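You operate a simulated robot arm through the tools that you are given. There is no shell and no other tool.

Carry out the task below with a simulated robot arm. There is one attempt and no reset: what you move stays moved.

## Task
Rub-test the silver sample card under the silver weight: sled across and back.
Fine: card in the pocket of the rub board, weight left on the sled; once across and back is enough. Where these are worked on the way, their far stop is far enough and under half their travel is too little: blue sled.
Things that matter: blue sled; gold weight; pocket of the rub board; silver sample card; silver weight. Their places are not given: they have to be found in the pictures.

Only the result counts: the job must be done as asked and must still hold three seconds after the hand-in. Knocking over, shifting, dropping, spilling or breaking anything else fails it.

## Robot
A 7-joint arm with a two-finger gripper, fixed in place. Base frame: the origin is at the foot of the arm, x ahead of it, y to its left, z up; the work surface is at about z = 0. Lengths are in mm, angles in rad, forces in N, time in s.
With the tool pointing down near the work surface it reaches from about 160 to 380 mm from the base axis. Its first joint turns from -1.257 to 1.257 rad. Payload 0.6 kg.
The TCP is the grasp point between the finger pads, 22 mm short of the fingertips. In the tool frame z runs along the fingers and y along their closing line. The gripper opens to 92 mm. The gripper's body begins 65 mm behind the TCP.
Orientation is told as [roll, pitch, yaw] about the base's x, y, z axes, in that order, counted from this pose: with the fingers straight down and closing along the base's y, the tool's x points along the base's -x, its y along +y and its z along -z.

## Interface
- The arm moves only by the tool servo_tool. Its argument "rows" is a list of rows, each an object (a shift or turn left out is 0, a gripper value left out holds the last) with "travel": the shift along the tool's x, y, z in m, a list of three; "angular": the turn, a rotation vector about the tool's x, y, z in rad, a list of three; "hand": the gripper command, from -1 (fully open) to 1 (shut), values between in proportion. In form: [{"travel": [x, y, z], "angular": [ax, ay, az], "hand": hand}, ...]. A call has 1 to 20 rows; each row shifts and turns the commanded pose from where the row before left it, along the tool's axes as they then stand. Each row takes 0.2 s and may step no farther than 50 mm and 0.15 rad from the row before; otherwise, or with a gripper value out of range, the whole call is refused. A pose out of reach is approached as far as the arm can. The call stops where the force on the tool passes 50 N (or 10 N more than at its start, if that is more) or the arm is blocked; 0.2 s more then pass. Each finger halts on what it meets, pressing with about 26 N; the grip force reading is that of the motor and also rises with nothing between the fingers. The clock runs only during rows and for 0.2 s after the last one: add rows that do not move to give the fingers time. It gives the time, the measured TCP pose, the force on the tool (base axes), the opening and the grip force at its end, in the units of the frame above (readings bear some noise), with the torque about the TCP (base axes, N m) and any sound that the robot's microphone picked up.
- Cameras (640 x 400 px; columns grow to the right, rows downward): "scene" is fixed at [60.4, -275, 406.6]; the picture's right is [0.75, -0.66, 0.00], its down [-0.36, -0.41, -0.84] and it looks along [0.56, 0.63, -0.55] (base axes); focal length 214 px, centre (320, 200). "wrist" rides on the gripper at [71, 19, -102] in the tool frame; the picture's right is [-0.26, 0.97, 0.00], its down [-0.75, -0.20, -0.63] and it looks along [-0.60, -0.16, 0.78] (tool axes); focal length 280 px, centre (320, 200).
- camera(camera): a new picture of that camera. It takes no simulated time.
- measure_at(camera, pixels): there is no depth. For up to 12 entries [column, row, z] of the newest picture of that camera ("zoom" is the newest enlarged one), the place [x, y] in the base frame at which the ray of that pixel passes the height z, good to about 3 mm. It takes no simulated time.
- close_up(camera, box): a new picture of the part [left, top, right, bottom] of that camera's present view, enlarged. It takes no simulated time.
- finish_job(): hands the job in; it is judged then, once.

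Leave the gripper open and the arm clear of the work at the hand-in unless told otherwise.

The tools are called after "Request:" as a command line: name --argument value ..., lists and objects as JSON in quotes. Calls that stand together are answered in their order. servo_tool: Moves the arm, as the interface text tells. Its arguments: {"type":"object","properties":{"rows":{"type":"array"}},"required":["rows"]} The other tools are called the same way: camera (camera) takes a picture; measure_at (camera, pixels) gives the place at which the rays of pixels pass given heights; close_up (camera, box) takes an enlarged picture of a part of a camera's view; finish_job () hands the job in.

At the start:

```text
time: 0.0
tool_pos: [199.8, 37.3, 334.0]
tcp_rot: [0.0, 0.001, -0.001]
ft_force: [-0.8, -0.2, -0.8]
torque: [0.01, 0.01, 0.01]
grip_width: 91.9
grasp_force: 0.1
```

scene: 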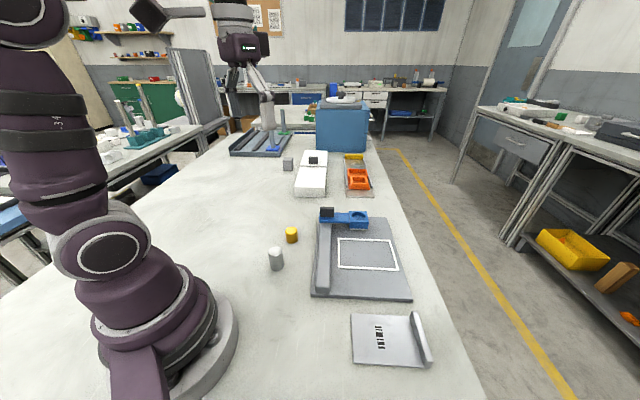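
wrist: 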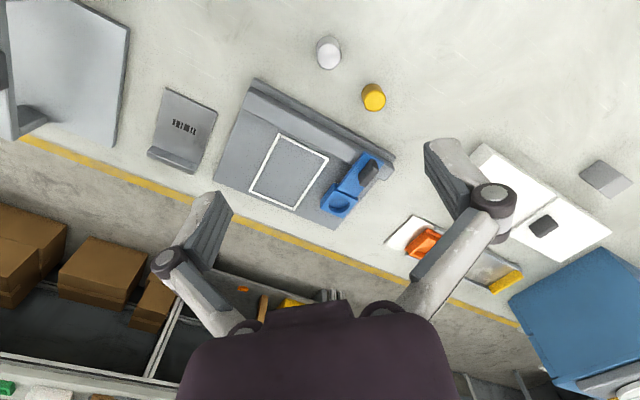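

I see the rub board (grey, with a white-outlined pocket), a blue sled with a ring at its far end, a silver and a gold cylinder, and a card with "SIEMENS"-like print at about (388,338) in the scene. I'll take enlarged pictures first.

Request:
close_up --camera "scene" --box '[250, 190, 450, 315]'

Request:
close_up --camera "scene" --box '[320, 290, 460, 378]'

Request:
close_up --camera "wrist" --box '[130, 20, 450, 220]'

```text
3.20 times, centred on (350, 252) of scene
```

zoom: 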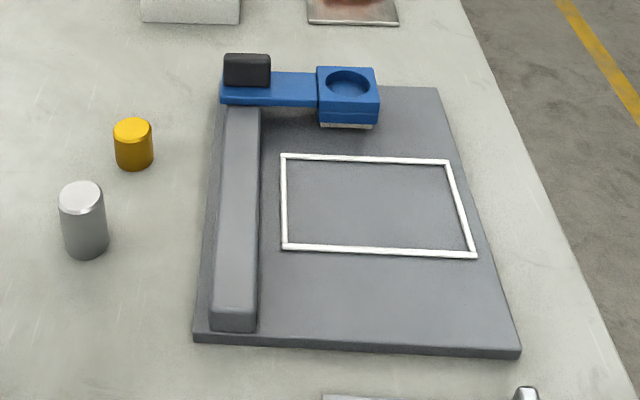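

```text
4.55 times, centred on (390, 334) of scene
```

zoom: 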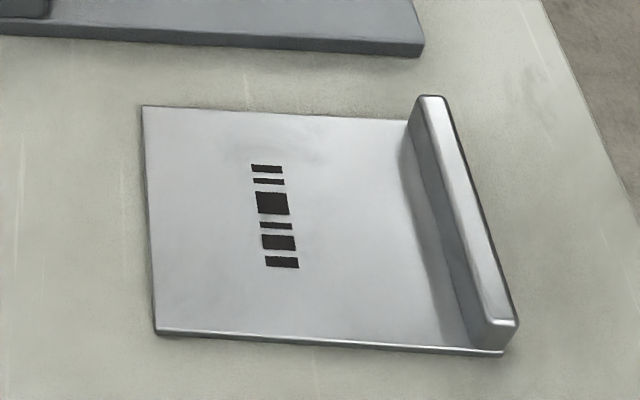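

```text
2.00 times, centred on (290, 120) of wrist
```

zoom: 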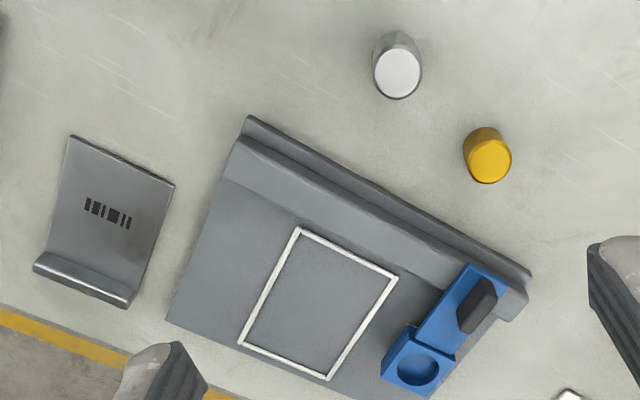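

Next I measure the key points: board corners, pocket corners, card corners, weights, sled.

Request:
close_up --camera "scene" --box '[250, 190, 450, 315]'

Request:
measure_at --camera "zoom" --pixels '[[195, 340, 0], [519, 357, 0], [437, 88, 10], [283, 247, 10], [474, 256, 10], [447, 161, 10], [283, 156, 10], [86, 255, 0], [134, 168, 0], [80, 195, 30], [132, 128, 20], [348, 88, 30]]'

```text
3.20 times, centred on (350, 252) of scene
```

zoom: 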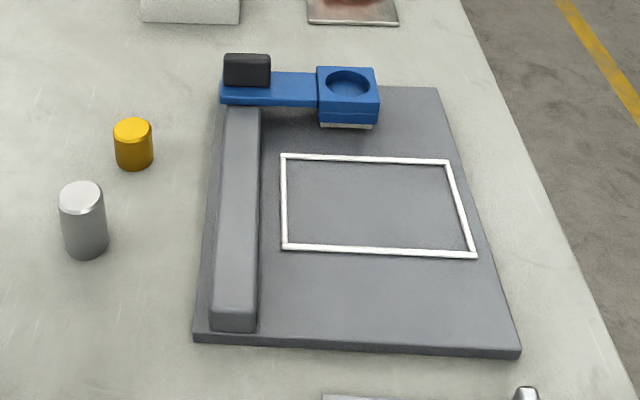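

```text
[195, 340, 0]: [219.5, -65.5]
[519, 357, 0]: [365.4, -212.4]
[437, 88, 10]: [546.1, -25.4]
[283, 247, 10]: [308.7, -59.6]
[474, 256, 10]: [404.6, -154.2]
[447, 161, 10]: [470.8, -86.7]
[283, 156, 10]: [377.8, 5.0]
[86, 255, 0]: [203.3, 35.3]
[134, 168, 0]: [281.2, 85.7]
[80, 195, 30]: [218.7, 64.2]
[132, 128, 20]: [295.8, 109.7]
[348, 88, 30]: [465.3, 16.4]
```

The board stands diagonally to the base. Now I measure the card, and the sled's knob, with both cameras.

Request:
close_up --camera "scene" --box '[320, 290, 460, 378]'

Request:
measure_at --camera "zoom" --pixels '[[155, 334, 0], [142, 106, 2], [502, 355, 0], [410, 122, 2], [420, 97, 15], [443, 97, 15], [518, 322, 15], [486, 320, 15], [485, 347, 2], [518, 322, 20], [443, 97, 20]]'

Request:
close_up --camera "wrist" --box '[130, 70, 250, 190]'

Request:
measure_at --camera "wrist" --pixels '[[166, 88, 2], [217, 111, 2], [195, 172, 0], [147, 154, 0], [253, 80, 10], [215, 178, 10], [335, 228, 10], [395, 152, 20], [329, 53, 40], [374, 99, 25], [369, 170, 40], [340, 205, 30]]'

```text
4.55 times, centred on (390, 334) of scene
```

zoom: 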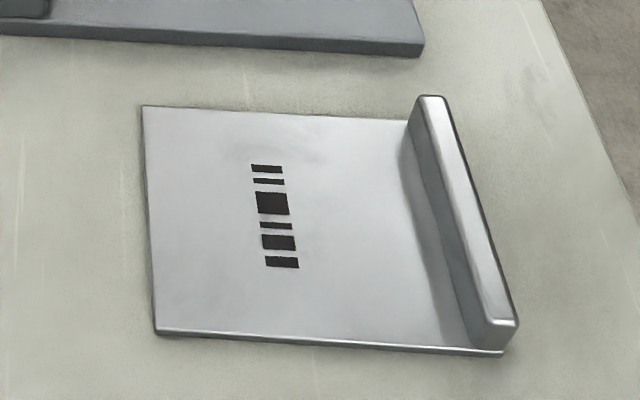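

```text
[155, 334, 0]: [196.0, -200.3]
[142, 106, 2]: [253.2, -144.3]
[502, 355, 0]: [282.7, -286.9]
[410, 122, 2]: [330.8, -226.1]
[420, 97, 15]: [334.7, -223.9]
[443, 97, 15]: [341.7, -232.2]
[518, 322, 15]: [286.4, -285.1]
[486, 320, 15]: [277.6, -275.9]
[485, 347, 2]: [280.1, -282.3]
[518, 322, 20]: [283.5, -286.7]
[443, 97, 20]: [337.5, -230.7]
```

```text
3.33 times, centred on (190, 130) of wrist
```

zoom: 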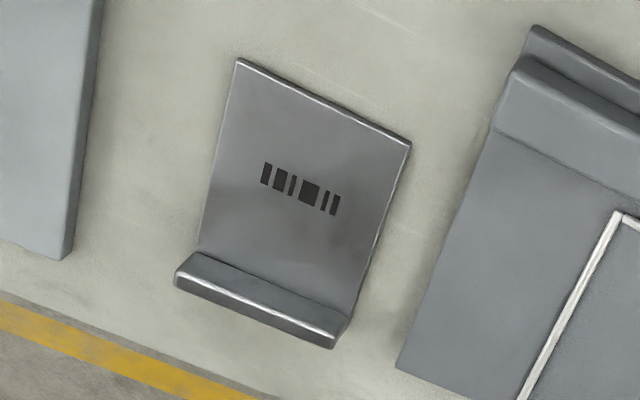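

```text
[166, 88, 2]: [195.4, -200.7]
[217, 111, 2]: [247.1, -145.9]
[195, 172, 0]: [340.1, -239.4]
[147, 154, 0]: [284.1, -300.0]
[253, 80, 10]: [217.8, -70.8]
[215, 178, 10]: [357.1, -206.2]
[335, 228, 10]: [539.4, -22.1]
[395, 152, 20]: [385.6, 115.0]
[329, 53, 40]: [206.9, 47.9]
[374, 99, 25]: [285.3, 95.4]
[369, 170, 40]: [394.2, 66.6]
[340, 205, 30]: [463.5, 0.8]
```

Card and pocket have the same heading (both about 45° to the base axes). The card is about 124 x 78 mm with its raised lip on the side away from the rail, and the pocket is about 130 x 90 mm. The lip is about 400 mm out, so I first test the reach in free air: turn the tool to yaw +45° and move high above the lip at about (310,-254).

Request:
servo_tool --rows '[{"angular": [0, 0, -0.131], "hand": -1}, {"angular": [0, 0, -0.131]}, {"angular": [0, 0, -0.131]}, {"angular": [0, 0, -0.131]}, {"angular": [0, 0, -0.131]}, {"angular": [0, 0, -0.13]}, {"travel": [0.0107, -0.0236, 0.0153]}, {"travel": [0.0107, -0.0236, 0.0153]}, {"travel": [0.0107, -0.0236, 0.0153]}, {"travel": [0.0107, -0.0236, 0.0153]}, {"travel": [0.0107, -0.0236, 0.0153]}, {"travel": [0.0107, -0.0236, 0.0153]}, {"travel": [0.0107, -0.0236, 0.0153]}, {"travel": [0.0107, -0.0236, 0.0153]}, {"travel": [0.0107, -0.0236, 0.0153]}, {"travel": [0.0107, -0.0236, 0.0153]}, {"travel": [0.0107, -0.0236, 0.0153]}, {"travel": [0.0107, -0.0236, 0.0153]}, {}, {}]'

```text
time: 4.2
tool_pos: [295.7, -229.5, 147.7]
tcp_rot: [0.0, 0.001, 0.785]
ft_force: [1.0, -0.7, 0.5]
torque: [-0.01, -0.02, -0.02]
grip_width: 92.0
grasp_force: 0.0
out of reach, approached as far as the arm can: row 17, 18
```

Straight down, the arm stops at a radius of about 375 mm, as stated, so I need to tilt the tool outward. The card is 78 mm wide along the lip and the gripper opens to 92 mm. I can therefore grip the lip at its two ends, closing along the lip, which leaves the tilt about the closing axis free. I'll turn to yaw -45° and look with the wrist camera.

Request:
servo_tool --rows '[{"travel": [0, 0.03, -0.02], "angular": [0, 0, 0.131], "hand": -1}, {"angular": [0, 0, 0.131]}, {"angular": [0, 0, 0.131]}, {"angular": [0, 0, 0.131]}, {"angular": [0, 0, 0.131]}, {"angular": [0, 0, 0.131]}, {"angular": [0, 0, 0.131]}, {"angular": [0, 0, 0.131]}, {"angular": [0, 0, 0.131]}, {"angular": [0, 0, 0.131]}, {"angular": [0, 0, 0.131]}, {"angular": [0, 0, 0.13]}, {}]'

Request:
camera --camera "wrist"

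Request:
camera --camera "scene"

```text
time: 7.0
tool_pos: [286.3, -217.7, 163.2]
tcp_rot: [-0.001, 0.001, -0.789]
ft_force: [-0.1, 0.4, 0.2]
torque: [-0.01, 0.0, 0.03]
grip_width: 91.9
grasp_force: 0.2
out of reach, approached as far as the arm can: row 1
```

```text
taken
```

wrist: 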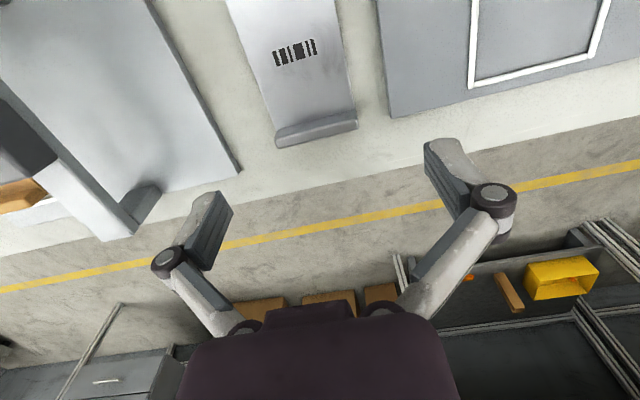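

```text
taken
```

scene: 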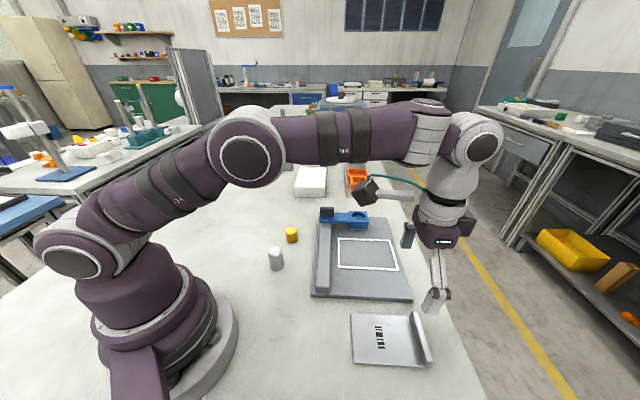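

At the radius of 360 mm the picture shows the card below the fingers. I test in free air whether a tilt of about 30° reaches the future lip spot over the pocket (about (431,-115), radius 446 mm), keeping high at about z = 120.

Request:
servo_tool --rows '[{"angular": [0, -0.13, 0], "hand": -1}, {"angular": [0, -0.13, 0]}, {"angular": [0, -0.13, 0]}, {"angular": [0, -0.13, 0]}, {}, {"travel": [-0.0005, 0.0219, 0.0065]}, {"travel": [-0.0005, 0.0219, 0.0065]}, {"travel": [-0.0005, 0.0219, 0.0065]}, {"travel": [-0.0005, 0.0219, 0.0065]}, {"travel": [-0.0005, 0.0219, 0.0065]}, {"travel": [-0.0005, 0.0219, 0.0065]}, {"travel": [-0.0005, 0.0219, 0.0065]}, {"travel": [-0.0005, 0.0219, 0.0065]}, {}, {}]'

```text
time: 10.2
tool_pos: [431.0, -115.9, 116.9]
tcp_rot: [0.0, -0.519, -0.788]
ft_force: [-0.6, -0.3, 0.1]
torque: [-0.01, 0.03, 0.0]
grip_width: 92.1
grasp_force: 0.1
```

The 30° tilt reaches the spot at z = 117. I lower to about z = 60 (nothing is under the fingers but the flat board) to check the reach there, and take pictures.

Request:
servo_tool --rows '[{"travel": [0.0071, 0, 0.0124], "hand": -1}, {"travel": [0.0071, 0, 0.0124]}, {"travel": [0.0071, 0, 0.0124]}, {"travel": [0.0071, 0, 0.0124]}, {}]'

Request:
camera --camera "wrist"

Request:
camera --camera "scene"

```text
time: 11.4
tool_pos: [430.6, -114.1, 60.1]
tcp_rot: [0.001, -0.52, -0.787]
ft_force: [0.2, -0.3, -0.8]
torque: [0.03, -0.01, -0.02]
grip_width: 92.1
grasp_force: 0.1
```

```text
taken
```

wrist: 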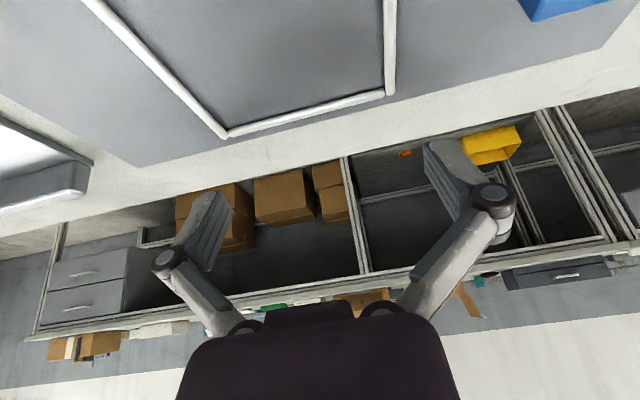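

```text
taken
```

scene: 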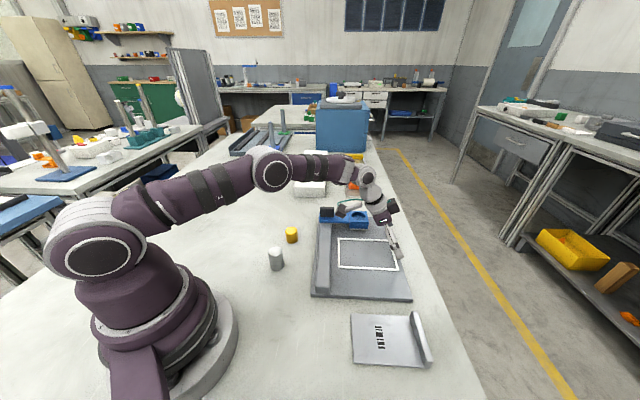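

The tilt works there too. Now I take enlarged pictures to fix the pocket's inner edges and the board height.

Request:
close_up --camera "wrist" --box '[60, 0, 440, 190]'

Request:
measure_at --camera "zoom" --pixels '[[129, 277, 10], [129, 277, 15], [278, 226, 10], [278, 226, 15], [545, 155, 10], [545, 155, 15]]'

Request:
close_up --camera "scene" --box '[300, 225, 420, 305]'

```text
1.68 times, centred on (250, 95) of wrist
```

zoom: 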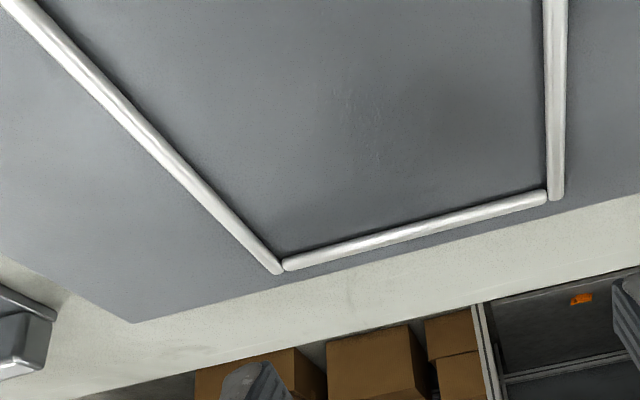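

```text
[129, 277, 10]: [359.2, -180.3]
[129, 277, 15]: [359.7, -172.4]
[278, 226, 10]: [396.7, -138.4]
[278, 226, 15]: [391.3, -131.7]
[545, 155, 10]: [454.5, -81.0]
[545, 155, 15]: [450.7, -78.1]
```

```text
5.00 times, centred on (360, 265) of scene
```

zoom: 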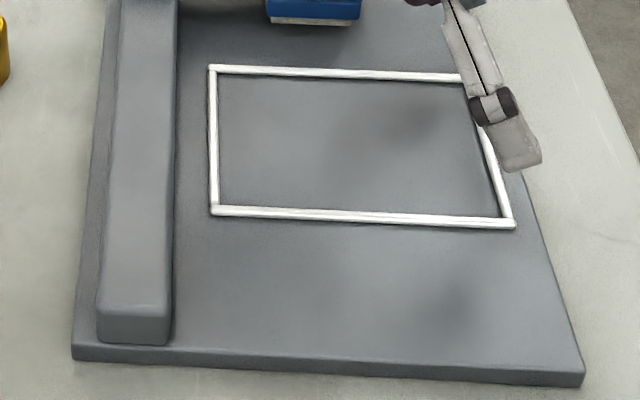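

I measure the pocket frame's corners in both views at several heights, to triangulate the board's top.

Request:
measure_at --camera "zoom" --pixels '[[219, 205, 8], [219, 205, 12], [499, 216, 8], [499, 216, 12], [217, 76, 8], [217, 76, 12], [73, 360, 0], [583, 387, 0], [583, 375, 8], [583, 375, 12], [514, 229, 12], [211, 215, 12]]'

Request:
measure_at --camera "wrist" --pixels '[[229.2, 151.4, 8], [229.2, 151.4, 12], [227.5, 161.5, 12], [227.5, 161.5, 8], [384.2, 111.6, 8], [384.2, 111.6, 12], [137, 191, 8], [137, 191, 12], [137, 191, 0], [392.5, 117.6, 12]]'

```text
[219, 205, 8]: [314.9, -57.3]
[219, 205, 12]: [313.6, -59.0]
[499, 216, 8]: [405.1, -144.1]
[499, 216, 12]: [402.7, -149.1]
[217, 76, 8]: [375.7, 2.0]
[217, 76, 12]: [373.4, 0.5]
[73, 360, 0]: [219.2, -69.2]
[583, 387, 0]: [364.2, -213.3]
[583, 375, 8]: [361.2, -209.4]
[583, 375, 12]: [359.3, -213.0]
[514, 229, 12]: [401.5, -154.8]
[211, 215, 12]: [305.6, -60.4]
```

```text
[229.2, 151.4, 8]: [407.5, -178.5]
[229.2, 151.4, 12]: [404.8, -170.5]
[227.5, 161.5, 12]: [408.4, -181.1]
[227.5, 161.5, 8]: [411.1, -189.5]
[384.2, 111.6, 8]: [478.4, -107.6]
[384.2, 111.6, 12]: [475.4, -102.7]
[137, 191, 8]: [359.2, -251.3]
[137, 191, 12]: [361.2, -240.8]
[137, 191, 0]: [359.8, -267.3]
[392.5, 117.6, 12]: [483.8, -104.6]
```

The enlarged wrist picture was padded at the top, so my row conversion was off by 24 px. I measure again with corrected raw pixels.

Request:
measure_at --camera "wrist" --pixels '[[229.2, 127.7, 10], [229.2, 127.7, 13], [229.2, 127.7, 16], [384.2, 87.9, 10], [384.2, 87.9, 13], [384.2, 87.9, 16], [137, 167.3, 10], [137, 167.3, 13], [137, 167.3, 0], [386, 3, 13], [97, 3, 13]]'

Request:
close_up --camera "wrist" --box '[180, 60, 420, 210]'

```text
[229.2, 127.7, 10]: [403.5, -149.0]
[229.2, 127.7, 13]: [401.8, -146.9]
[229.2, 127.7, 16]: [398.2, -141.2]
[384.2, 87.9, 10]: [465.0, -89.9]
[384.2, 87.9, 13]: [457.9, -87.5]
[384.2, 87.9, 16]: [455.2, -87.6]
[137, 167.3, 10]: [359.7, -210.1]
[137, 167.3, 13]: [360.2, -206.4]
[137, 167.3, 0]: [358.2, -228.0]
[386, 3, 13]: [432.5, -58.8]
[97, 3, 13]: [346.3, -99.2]
```

```text
2.67 times, centred on (300, 135) of wrist
```

zoom: 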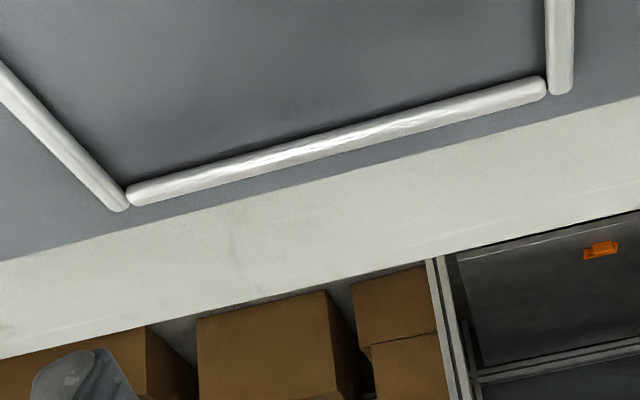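

The board top is at about z = 11, with raised frame strips. The pocket's inner corners are near (402,-148), (460,-88), (314,-59) and (374,1). Next I lift and move sideways to above the card's lip for a close look.

Request:
servo_tool --rows '[{"travel": [-0.01245, 0, -0.0217], "hand": -1}, {"travel": [-0.01245, 0, -0.0217]}, {"travel": [-0.0005, -0.0235, 0.0003]}, {"travel": [-0.0005, -0.0235, 0.0003]}, {"travel": [-0.0005, -0.0235, 0.0003]}, {"travel": [-0.0005, -0.0235, 0.0003]}, {"travel": [-0.0005, -0.0235, 0.0003]}, {"travel": [-0.0005, -0.0235, 0.0003]}, {"travel": [-0.0005, -0.0235, 0.0003]}, {"travel": [-0.0005, -0.0235, 0.0003]}, {}, {}]'

Request:
camera --camera "wrist"

Request:
camera --camera "scene"

```text
time: 14.0
tool_pos: [301.7, -250.1, 110.9]
tcp_rot: [0.001, -0.52, -0.786]
ft_force: [-0.9, 0.2, -0.3]
torque: [-0.02, 0.03, 0.03]
grip_width: 92.1
grasp_force: 0.1
```

```text
taken
```

wrist: 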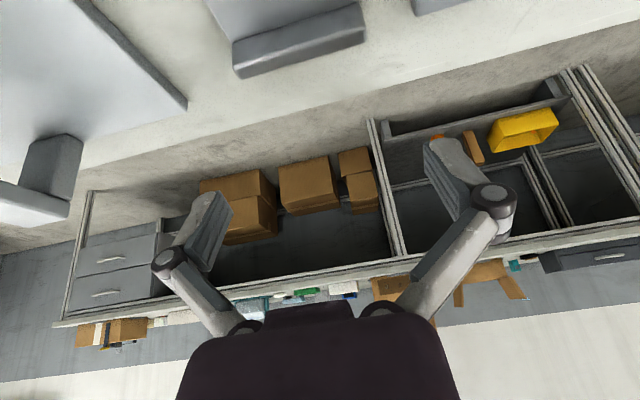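

```text
taken
```

scene: 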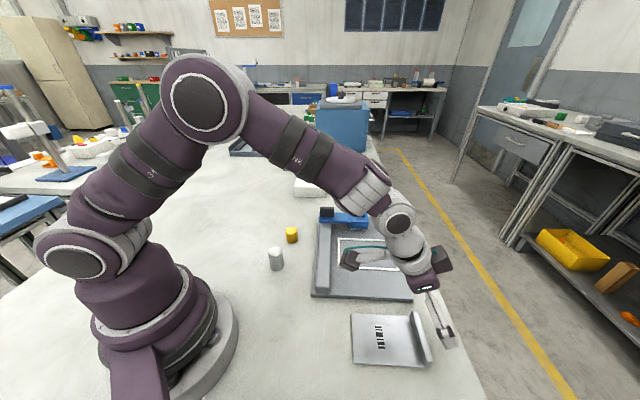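

I see the lip at (300,45) in the wrist picture, between the fingers' lines. I enlarge and measure its ends.

Request:
close_up --camera "wrist" --box '[208, 0, 400, 120]'

Request:
close_up --camera "scene" --box '[340, 300, 468, 380]'

```text
3.33 times, centred on (304, 60) of wrist
```

zoom: 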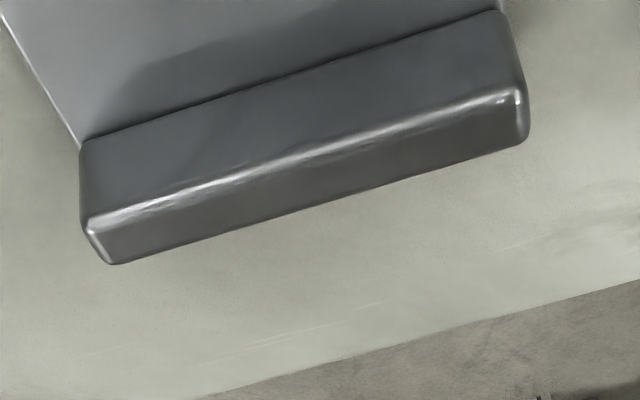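

```text
5.00 times, centred on (404, 340) of scene
```

zoom: 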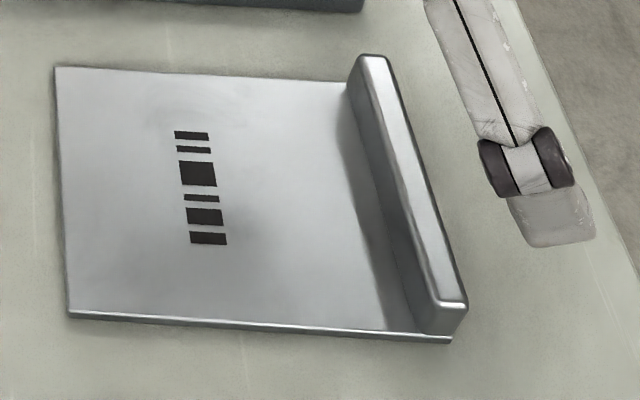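

I measure the lip's corners in both views.

Request:
measure_at --camera "wrist" --pixels '[[243.1, 78.9, 0], [364.6, 42, 0], [236.5, 66.6, 14], [236.5, 66.6, 18], [364, 27.6, 14], [364, 27.6, 18], [232.6, 43.5, 14], [232.6, 43.5, 18], [357.1, 3, 14], [357.1, 3, 18]]'

Request:
measure_at --camera "zoom" --pixels '[[452, 341, 0], [465, 306, 14], [465, 306, 18], [385, 62, 14], [385, 62, 18], [436, 303, 14], [436, 303, 18], [362, 57, 14], [362, 57, 18], [68, 314, 2], [55, 67, 2]]'

```text
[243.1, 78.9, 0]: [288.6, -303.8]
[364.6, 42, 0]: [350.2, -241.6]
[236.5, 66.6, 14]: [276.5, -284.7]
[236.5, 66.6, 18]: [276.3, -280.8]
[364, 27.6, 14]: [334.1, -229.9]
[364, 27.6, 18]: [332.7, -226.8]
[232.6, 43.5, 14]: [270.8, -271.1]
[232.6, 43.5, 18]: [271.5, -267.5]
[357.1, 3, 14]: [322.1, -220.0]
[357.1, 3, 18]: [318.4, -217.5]
```

```text
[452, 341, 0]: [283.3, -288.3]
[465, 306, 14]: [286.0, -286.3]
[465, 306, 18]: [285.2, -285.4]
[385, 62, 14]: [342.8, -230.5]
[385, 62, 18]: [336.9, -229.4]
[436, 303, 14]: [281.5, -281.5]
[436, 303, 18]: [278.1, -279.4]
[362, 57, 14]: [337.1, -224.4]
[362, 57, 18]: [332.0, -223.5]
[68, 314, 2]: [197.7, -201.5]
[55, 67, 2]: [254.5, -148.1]
```

The wrist camera sits on the base side, so the two faces it shows are the lip's inner face and its top. With that, the two views agree: the lip top is at about z = 17, s = 395.5–404 outward and a = -2 to 76 along (centre about 37). I lower straight down to TCP z ≈ 29 with the fingers open on both ends of the lip.

Request:
servo_tool --rows '[{"travel": [0.0063, 0, 0.0121], "hand": -1}, {"travel": [0.0063, 0, 0.0121]}, {"travel": [0.0063, 0, 0.0121]}, {"travel": [0.0063, 0, 0.0121]}, {"travel": [0.0063, 0, 0.0121]}, {"travel": [0.0063, 0, 0.0121]}, {}]'

Request:
close_up --camera "scene" --box '[340, 300, 468, 380]'

Request:
camera --camera "wrist"

```text
time: 15.6
tool_pos: [305.1, -251.9, 29.5]
tcp_rot: [0.001, -0.52, -0.787]
ft_force: [-0.5, -0.1, -0.7]
torque: [0.01, 0.04, 0.01]
grip_width: 92.1
grasp_force: 0.0
```

```text
5.00 times, centred on (404, 340) of scene
```

zoom: 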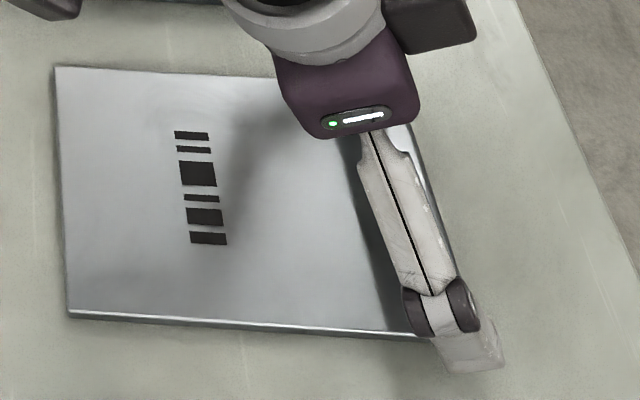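

```text
taken
```

wrist: 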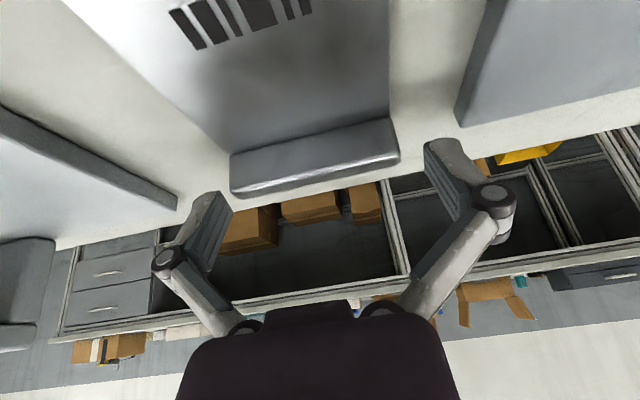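

The fingers straddle both lip ends (left gap about 15 px, right about 30 px in the wrist picture) and nothing touches. I close the gripper on the card.

Request:
servo_tool --rows '[{"hand": 1}, {"hand": 1}, {"hand": 1}, {"hand": 1}, {"hand": 1}]'

Request:
camera --camera "wrist"

Request:
close_up --camera "scene" --box '[340, 300, 468, 380]'

```text
time: 16.8
tool_pos: [304.5, -251.1, 29.9]
tcp_rot: [0.002, -0.519, -0.787]
ft_force: [0.0, 0.1, 4.3]
torque: [-0.1, 0.05, 0.01]
grip_width: 79.5
grasp_force: 25.6
```

```text
taken
```

wrist: 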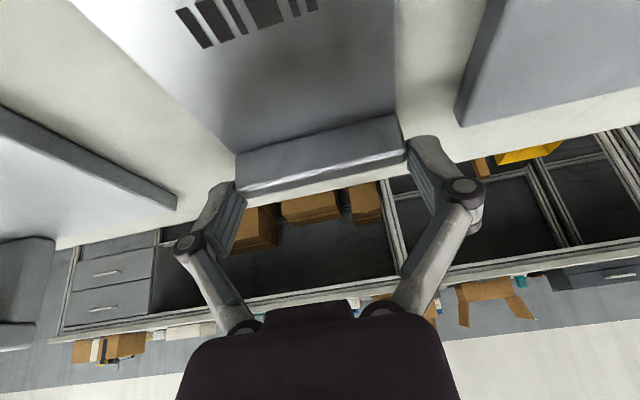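

```text
5.00 times, centred on (404, 340) of scene
```

zoom: 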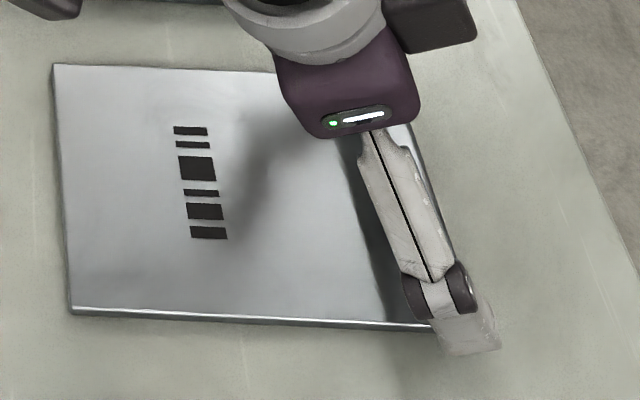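

The gripper holds at 79.5 mm with 25.6 N, and the card moved a bit and is now centred. I lift slowly 40 mm and check whether the card stays level.

Request:
servo_tool --rows '[{"travel": [-0.0025, 0, -0.00435], "hand": 1}, {"travel": [-0.0025, 0, -0.00435]}, {"travel": [-0.0025, 0, -0.00435]}, {"travel": [-0.0025, 0, -0.00435]}, {"travel": [-0.0025, 0, -0.00435]}, {"travel": [-0.0025, 0, -0.00435]}, {"travel": [-0.0025, 0, -0.00435]}, {"travel": [-0.0025, 0, -0.00435]}, {}]'

Request:
camera --camera "wrist"

Request:
close_up --camera "scene" --box '[340, 290, 468, 370]'

```text
time: 18.8
tool_pos: [304.1, -251.4, 69.4]
tcp_rot: [0.001, -0.52, -0.787]
ft_force: [0.3, 0.1, -1.9]
torque: [-0.02, -0.06, 0.0]
grip_width: 79.3
grasp_force: 26.2
```

```text
taken
```

wrist: 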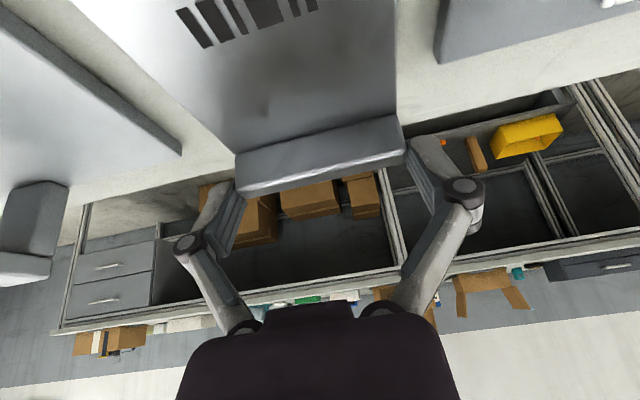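

```text
5.00 times, centred on (404, 330) of scene
```

zoom: 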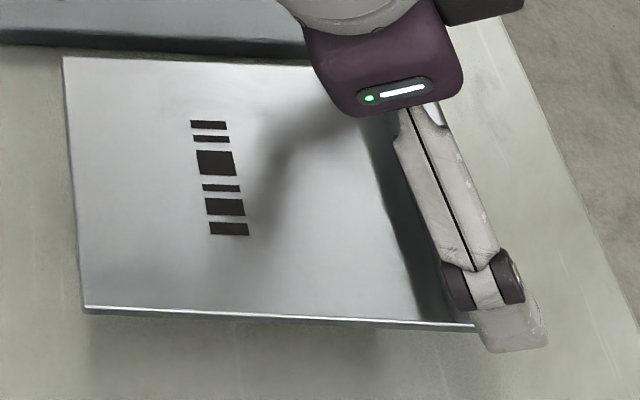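

The card looks the same from the wrist as before the lift, so it did not slip. Now I measure where the card lies relative to the TCP (card bottom now at about z = 39.5).

Request:
close_up --camera "wrist" --box '[220, 90, 428, 220]'

Request:
measure_at --camera "zoom" --pixels '[[60, 330, 56.5], [567, 195, 56.5], [45, 195, 41.5], [565, 75, 41.5]]'

Request:
close_up --camera "scene" --box '[340, 290, 468, 370]'

Request:
measure_at --camera "zoom" --pixels '[[62, 57, 42], [83, 307, 42], [473, 323, 42], [83, 313, 39.5]]'

```text
3.08 times, centred on (324, 155) of wrist
```

zoom: 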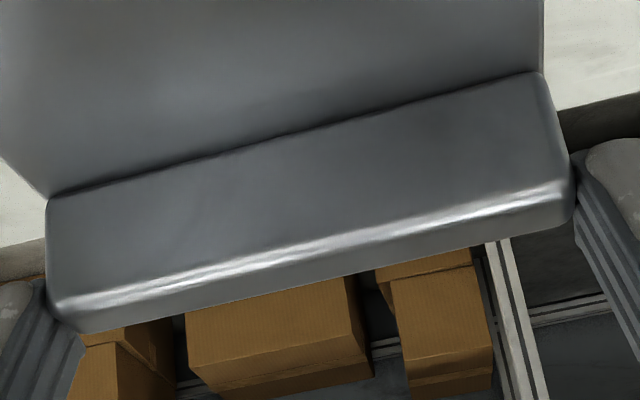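

```text
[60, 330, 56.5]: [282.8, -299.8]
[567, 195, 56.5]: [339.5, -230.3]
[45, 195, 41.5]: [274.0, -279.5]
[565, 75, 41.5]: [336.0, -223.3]
```

```text
5.00 times, centred on (404, 330) of scene
```

zoom: 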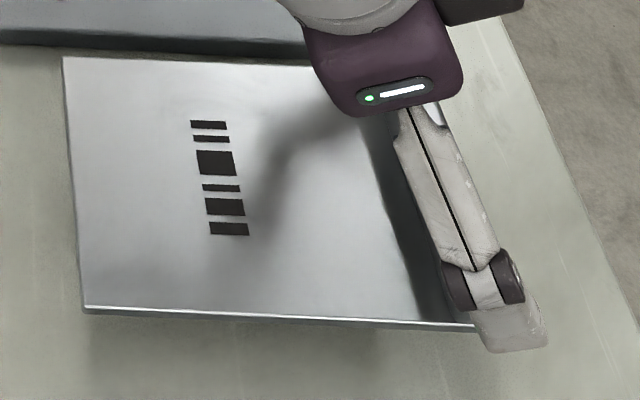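

```text
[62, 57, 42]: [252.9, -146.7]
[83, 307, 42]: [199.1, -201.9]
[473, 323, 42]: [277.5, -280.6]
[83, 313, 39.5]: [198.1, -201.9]
```

The card's rail-side edge is at s ≈ 283, about 110 mm inside of the TCP. The pocket's inner range is about s = 263.6–388.5 and a = 180–264. I carry the card sideways at this height to over the pocket (TCP s ≈ 374.4, a ≈ 221.8).

Request:
servo_tool --rows '[{"travel": [0.00133, 0.008, -0.00076], "hand": 1}, {"travel": [0.00133, 0.0155, -0.00076]}, {"travel": [0.00133, 0.0155, -0.00076]}, {"travel": [0.00133, 0.0155, -0.00076]}, {"travel": [0.00133, 0.0155, -0.00076]}, {"travel": [0.00133, 0.0155, -0.00076]}, {"travel": [0.00133, 0.0155, -0.00076]}, {"travel": [0.00133, 0.0155, -0.00076]}, {"travel": [0.00133, 0.0155, -0.00076]}, {"travel": [0.00133, 0.0155, -0.00076]}, {"travel": [0.00133, 0.0155, -0.00076]}, {"travel": [0.00133, 0.0155, -0.00076]}, {"travel": [0, 0.006, 0]}, {}, {}]'

Request:
camera --camera "wrist"

Request:
close_up --camera "scene" --box '[300, 195, 428, 275]'

```text
time: 22.0
tool_pos: [420.9, -109.2, 68.7]
tcp_rot: [0.001, -0.52, -0.786]
ft_force: [0.5, -0.6, -1.6]
torque: [-0.06, -0.08, 0.0]
grip_width: 79.6
grasp_force: 25.9
```

```text
taken
```

wrist: 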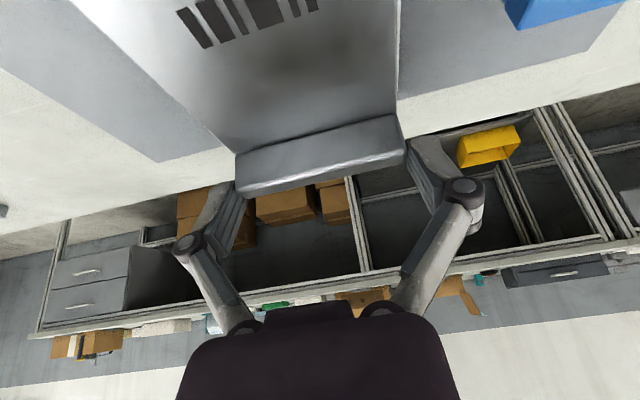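

```text
5.00 times, centred on (364, 235) of scene
```

zoom: 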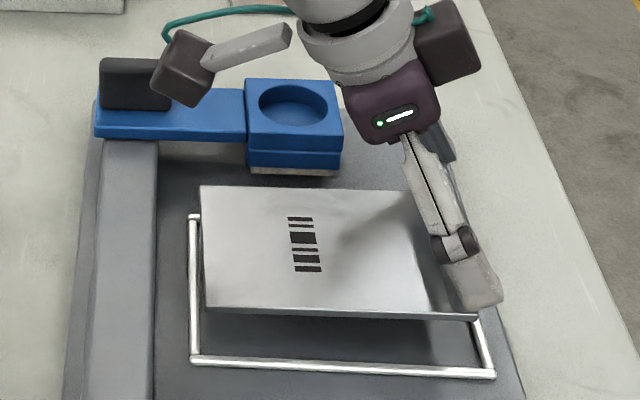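

The card hovers level above the pocket. I lower it to about 6–8 mm over the frame and look again.

Request:
servo_tool --rows '[{"travel": [0.0031, 0, 0.0054], "hand": 1}, {"travel": [0.0031, 0, 0.0054]}, {"travel": [0.0031, 0, 0.0054]}, {}, {}]'

Request:
close_up --camera "scene" --box '[320, 220, 416, 280]'

Request:
measure_at --camera "zoom" --pixels '[[100, 100, 23], [100, 250, 23]]'

```text
time: 23.2
tool_pos: [421.4, -109.8, 49.8]
tcp_rot: [-0.002, -0.52, -0.788]
ft_force: [-0.2, 0.2, -1.4]
torque: [-0.03, -0.04, 0.0]
grip_width: 79.3
grasp_force: 26.2
```

```text
6.67 times, centred on (368, 250) of scene
```

zoom: 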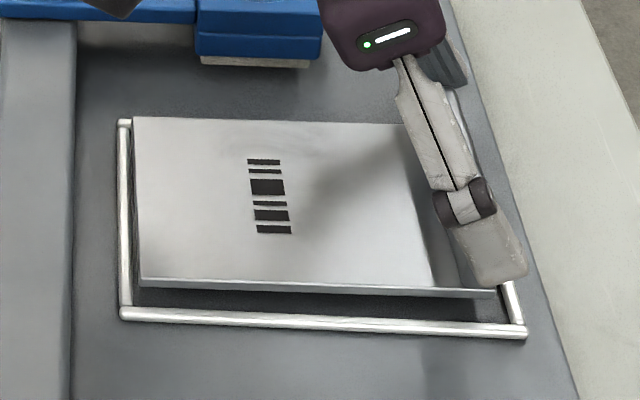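

```text
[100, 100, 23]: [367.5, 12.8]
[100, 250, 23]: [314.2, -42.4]
```

I measure the card's corners at its height (z ≈ 22) and the frame's inner edges (z ≈ 14).

Request:
measure_at --camera "zoom" --pixels '[[132, 117, 22], [140, 279, 22], [495, 291, 22], [131, 128, 14], [132, 307, 14], [512, 325, 14], [120, 120, 14], [120, 318, 14], [525, 336, 14], [143, 288, 20]]'

Request:
close_up --camera "scene" --box '[330, 250, 362, 270]'

Request:
close_up --camera "scene" --box '[376, 250, 408, 270]'

```text
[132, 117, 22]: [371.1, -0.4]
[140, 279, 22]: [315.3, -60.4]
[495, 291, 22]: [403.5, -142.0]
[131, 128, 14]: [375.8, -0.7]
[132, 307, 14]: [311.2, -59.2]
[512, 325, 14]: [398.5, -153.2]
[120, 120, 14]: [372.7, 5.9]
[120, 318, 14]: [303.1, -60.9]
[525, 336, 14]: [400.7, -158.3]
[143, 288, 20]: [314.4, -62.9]
```

```text
16.00 times, centred on (346, 260) of scene
```

zoom: 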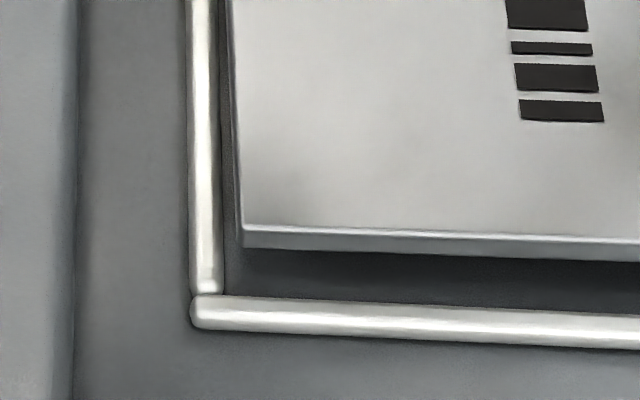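

```text
16.00 times, centred on (392, 260) of scene
```

zoom: 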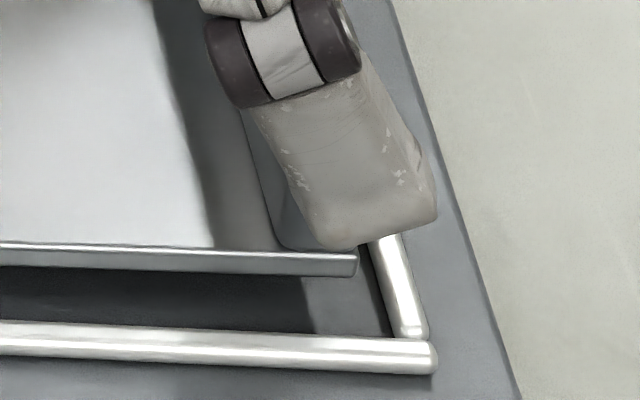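

The strongly enlarged views show the card's corner inside the pocket's corner, with gaps of about 3–5 mm. The card seems turned about 1–2° counter-clockwise relative to the frame. I check the far-left corner as well.

Request:
close_up --camera "scene" --box '[326, 230, 358, 250]'

Request:
close_up --camera "scene" --box '[328, 232, 392, 272]'

```text
16.00 times, centred on (342, 240) of scene
```

zoom: 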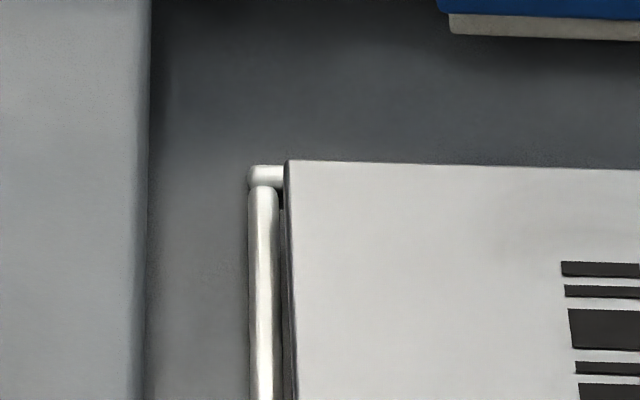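

```text
10.00 times, centred on (360, 252) of scene
```

zoom: 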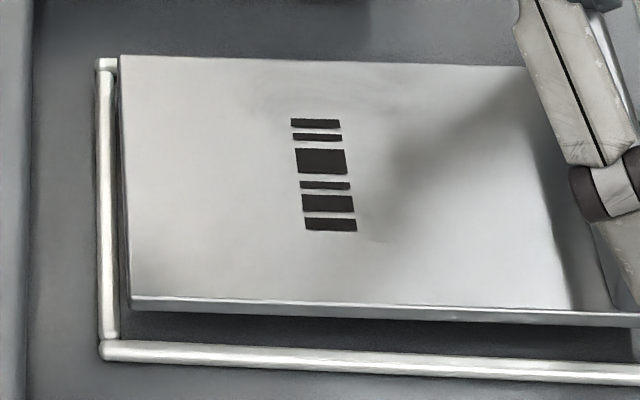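

From the corner gaps: the card is turned about 1.4° counter-clockwise, the far gap is about 2.6 mm, the near gap about 3.7–5.7 mm, and the rail-side gaps are 0.7 and 2.8 mm. I turn it clockwise by 0.024 rad, then shift -3 mm along and +1.2 mm outward.

Request:
servo_tool --rows '[{"angular": [0.006, 0, 0.0104], "hand": 1}, {"angular": [0.006, 0, 0.0104]}, {"travel": [-0.00104, -0.003, 0.0006]}, {}, {}]'

Request:
close_up --camera "scene" --box '[330, 250, 362, 270]'

Request:
close_up --camera "scene" --box '[376, 250, 408, 270]'

Request:
close_up --camera "scene" --box '[326, 230, 358, 250]'

Request:
close_up --camera "scene" --box '[328, 232, 392, 272]'

```text
time: 24.4
tool_pos: [420.7, -112.2, 52.0]
tcp_rot: [0.001, -0.521, -0.811]
ft_force: [-0.7, 0.3, -1.2]
torque: [-0.04, -0.05, 0.01]
grip_width: 79.8
grasp_force: 25.9
```

```text
16.00 times, centred on (346, 260) of scene
```

zoom: 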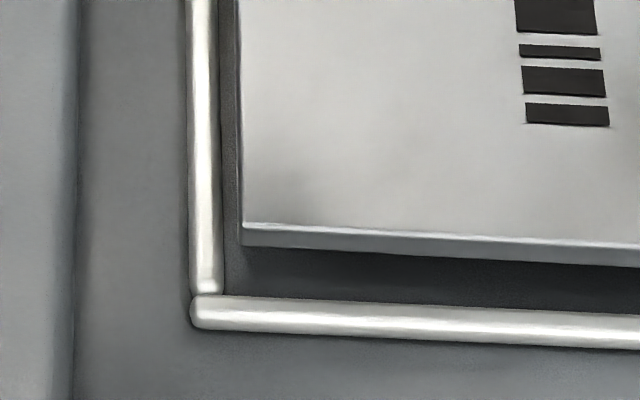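

```text
16.00 times, centred on (392, 260) of scene
```

zoom: 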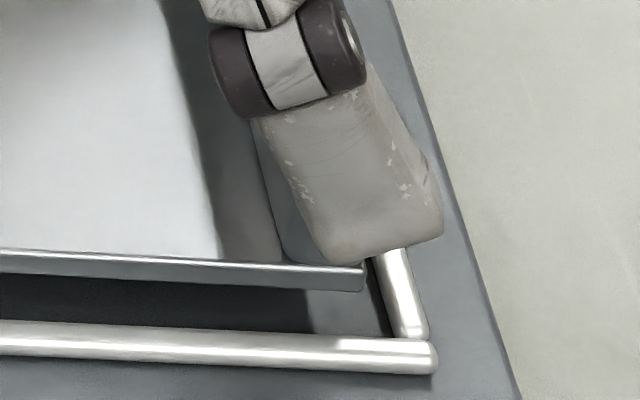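

```text
16.00 times, centred on (342, 240) of scene
```

zoom: 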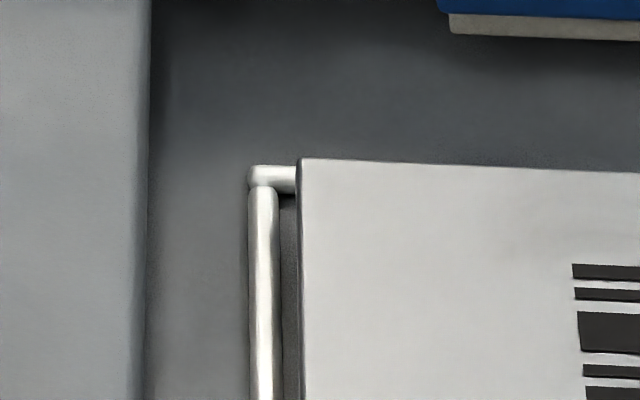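

```text
10.00 times, centred on (360, 252) of scene
```

zoom: 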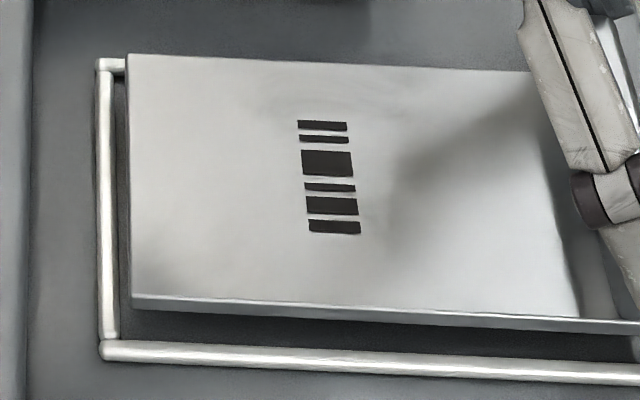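

The card is now parallel with the frame, with about 2.8 mm gap on the rail side and about 4 mm on the outer side. The along-gaps depend on the exact height. I lower 4 mm and re-check.

Request:
servo_tool --rows '[{"travel": [0.001, 0, 0.0017], "hand": 1}, {"travel": [0.001, 0, 0.0017]}, {}, {}]'

Request:
close_up --camera "scene" --box '[330, 250, 362, 270]'

Request:
close_up --camera "scene" --box '[376, 250, 408, 270]'

Request:
close_up --camera "scene" --box '[326, 230, 358, 250]'

```text
time: 25.4
tool_pos: [420.0, -112.6, 47.6]
tcp_rot: [0.001, -0.52, -0.81]
ft_force: [-0.2, 0.7, -1.3]
torque: [-0.04, -0.06, 0.0]
grip_width: 79.4
grasp_force: 26.2
```

```text
16.00 times, centred on (346, 260) of scene
```

zoom: 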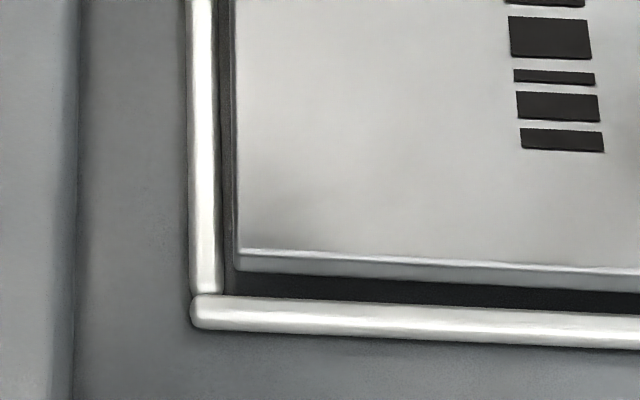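

```text
16.00 times, centred on (392, 260) of scene
```

zoom: 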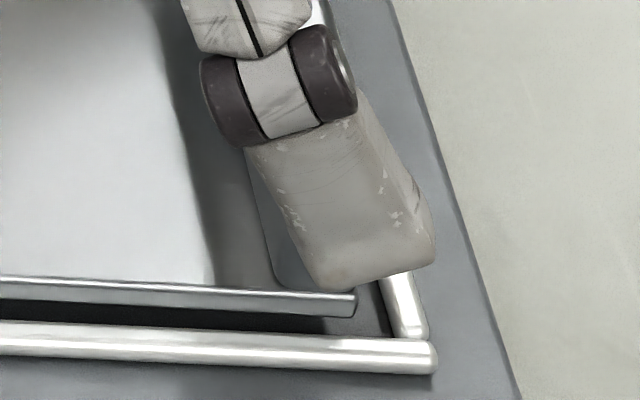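

```text
16.00 times, centred on (342, 240) of scene
```

zoom: 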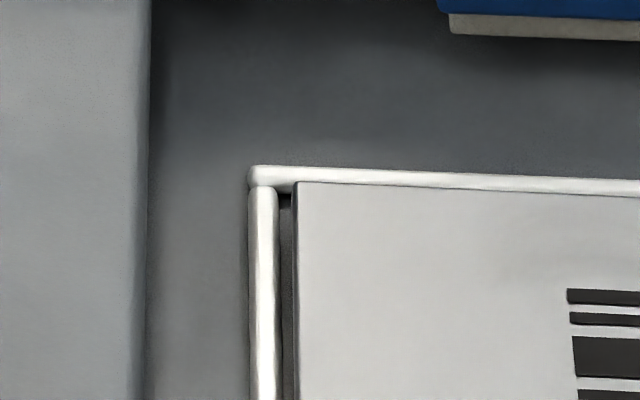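

The gaps now read: near about 0–1.5 mm, far about 4–6 mm, rail side 1.9 mm, outer about 5 mm. I shift +2.3 mm along, +1.7 mm outward and lower 3 mm more.

Request:
servo_tool --rows '[{"travel": [-0.0015, 0.0023, 0.0008], "hand": 1}, {"travel": [0.00075, 0, 0.0013]}, {"travel": [0.00075, 0, 0.0013]}, {}, {}]'

Request:
close_up --camera "scene" --box '[330, 250, 362, 270]'

Request:
close_up --camera "scene" --box '[376, 250, 408, 270]'

Request:
close_up --camera "scene" --box '[326, 230, 358, 250]'

```text
time: 26.6
tool_pos: [421.7, -111.3, 43.4]
tcp_rot: [0.0, -0.517, -0.813]
ft_force: [1.2, -0.4, -1.6]
torque: [-0.02, -0.04, 0.02]
grip_width: 79.5
grasp_force: 26.1
```

```text
16.00 times, centred on (346, 260) of scene
```

zoom: 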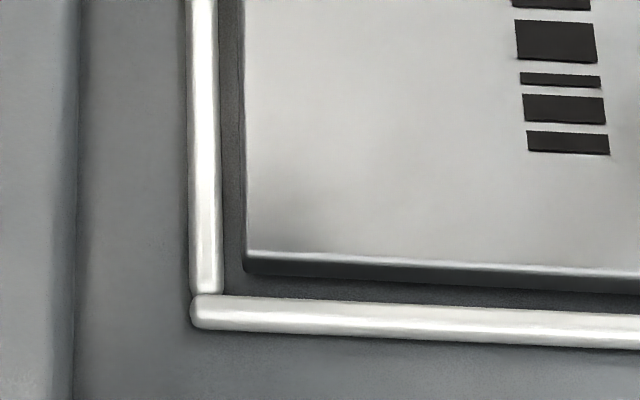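

```text
16.00 times, centred on (392, 260) of scene
```

zoom: 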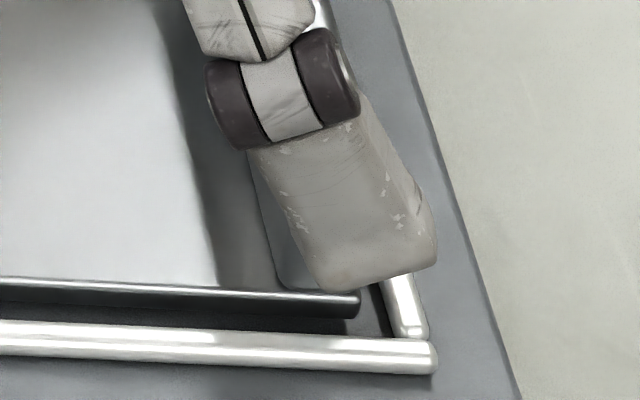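

```text
16.00 times, centred on (342, 240) of scene
```

zoom: 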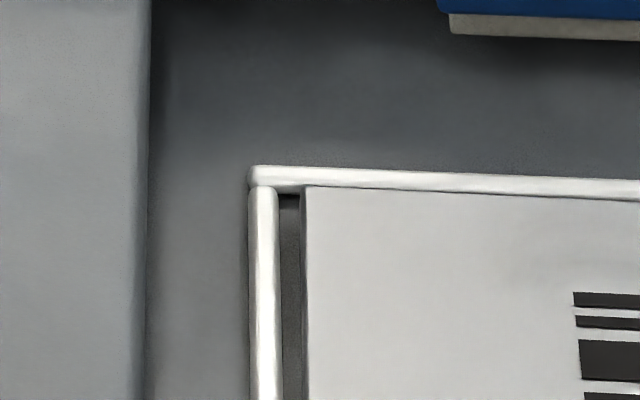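

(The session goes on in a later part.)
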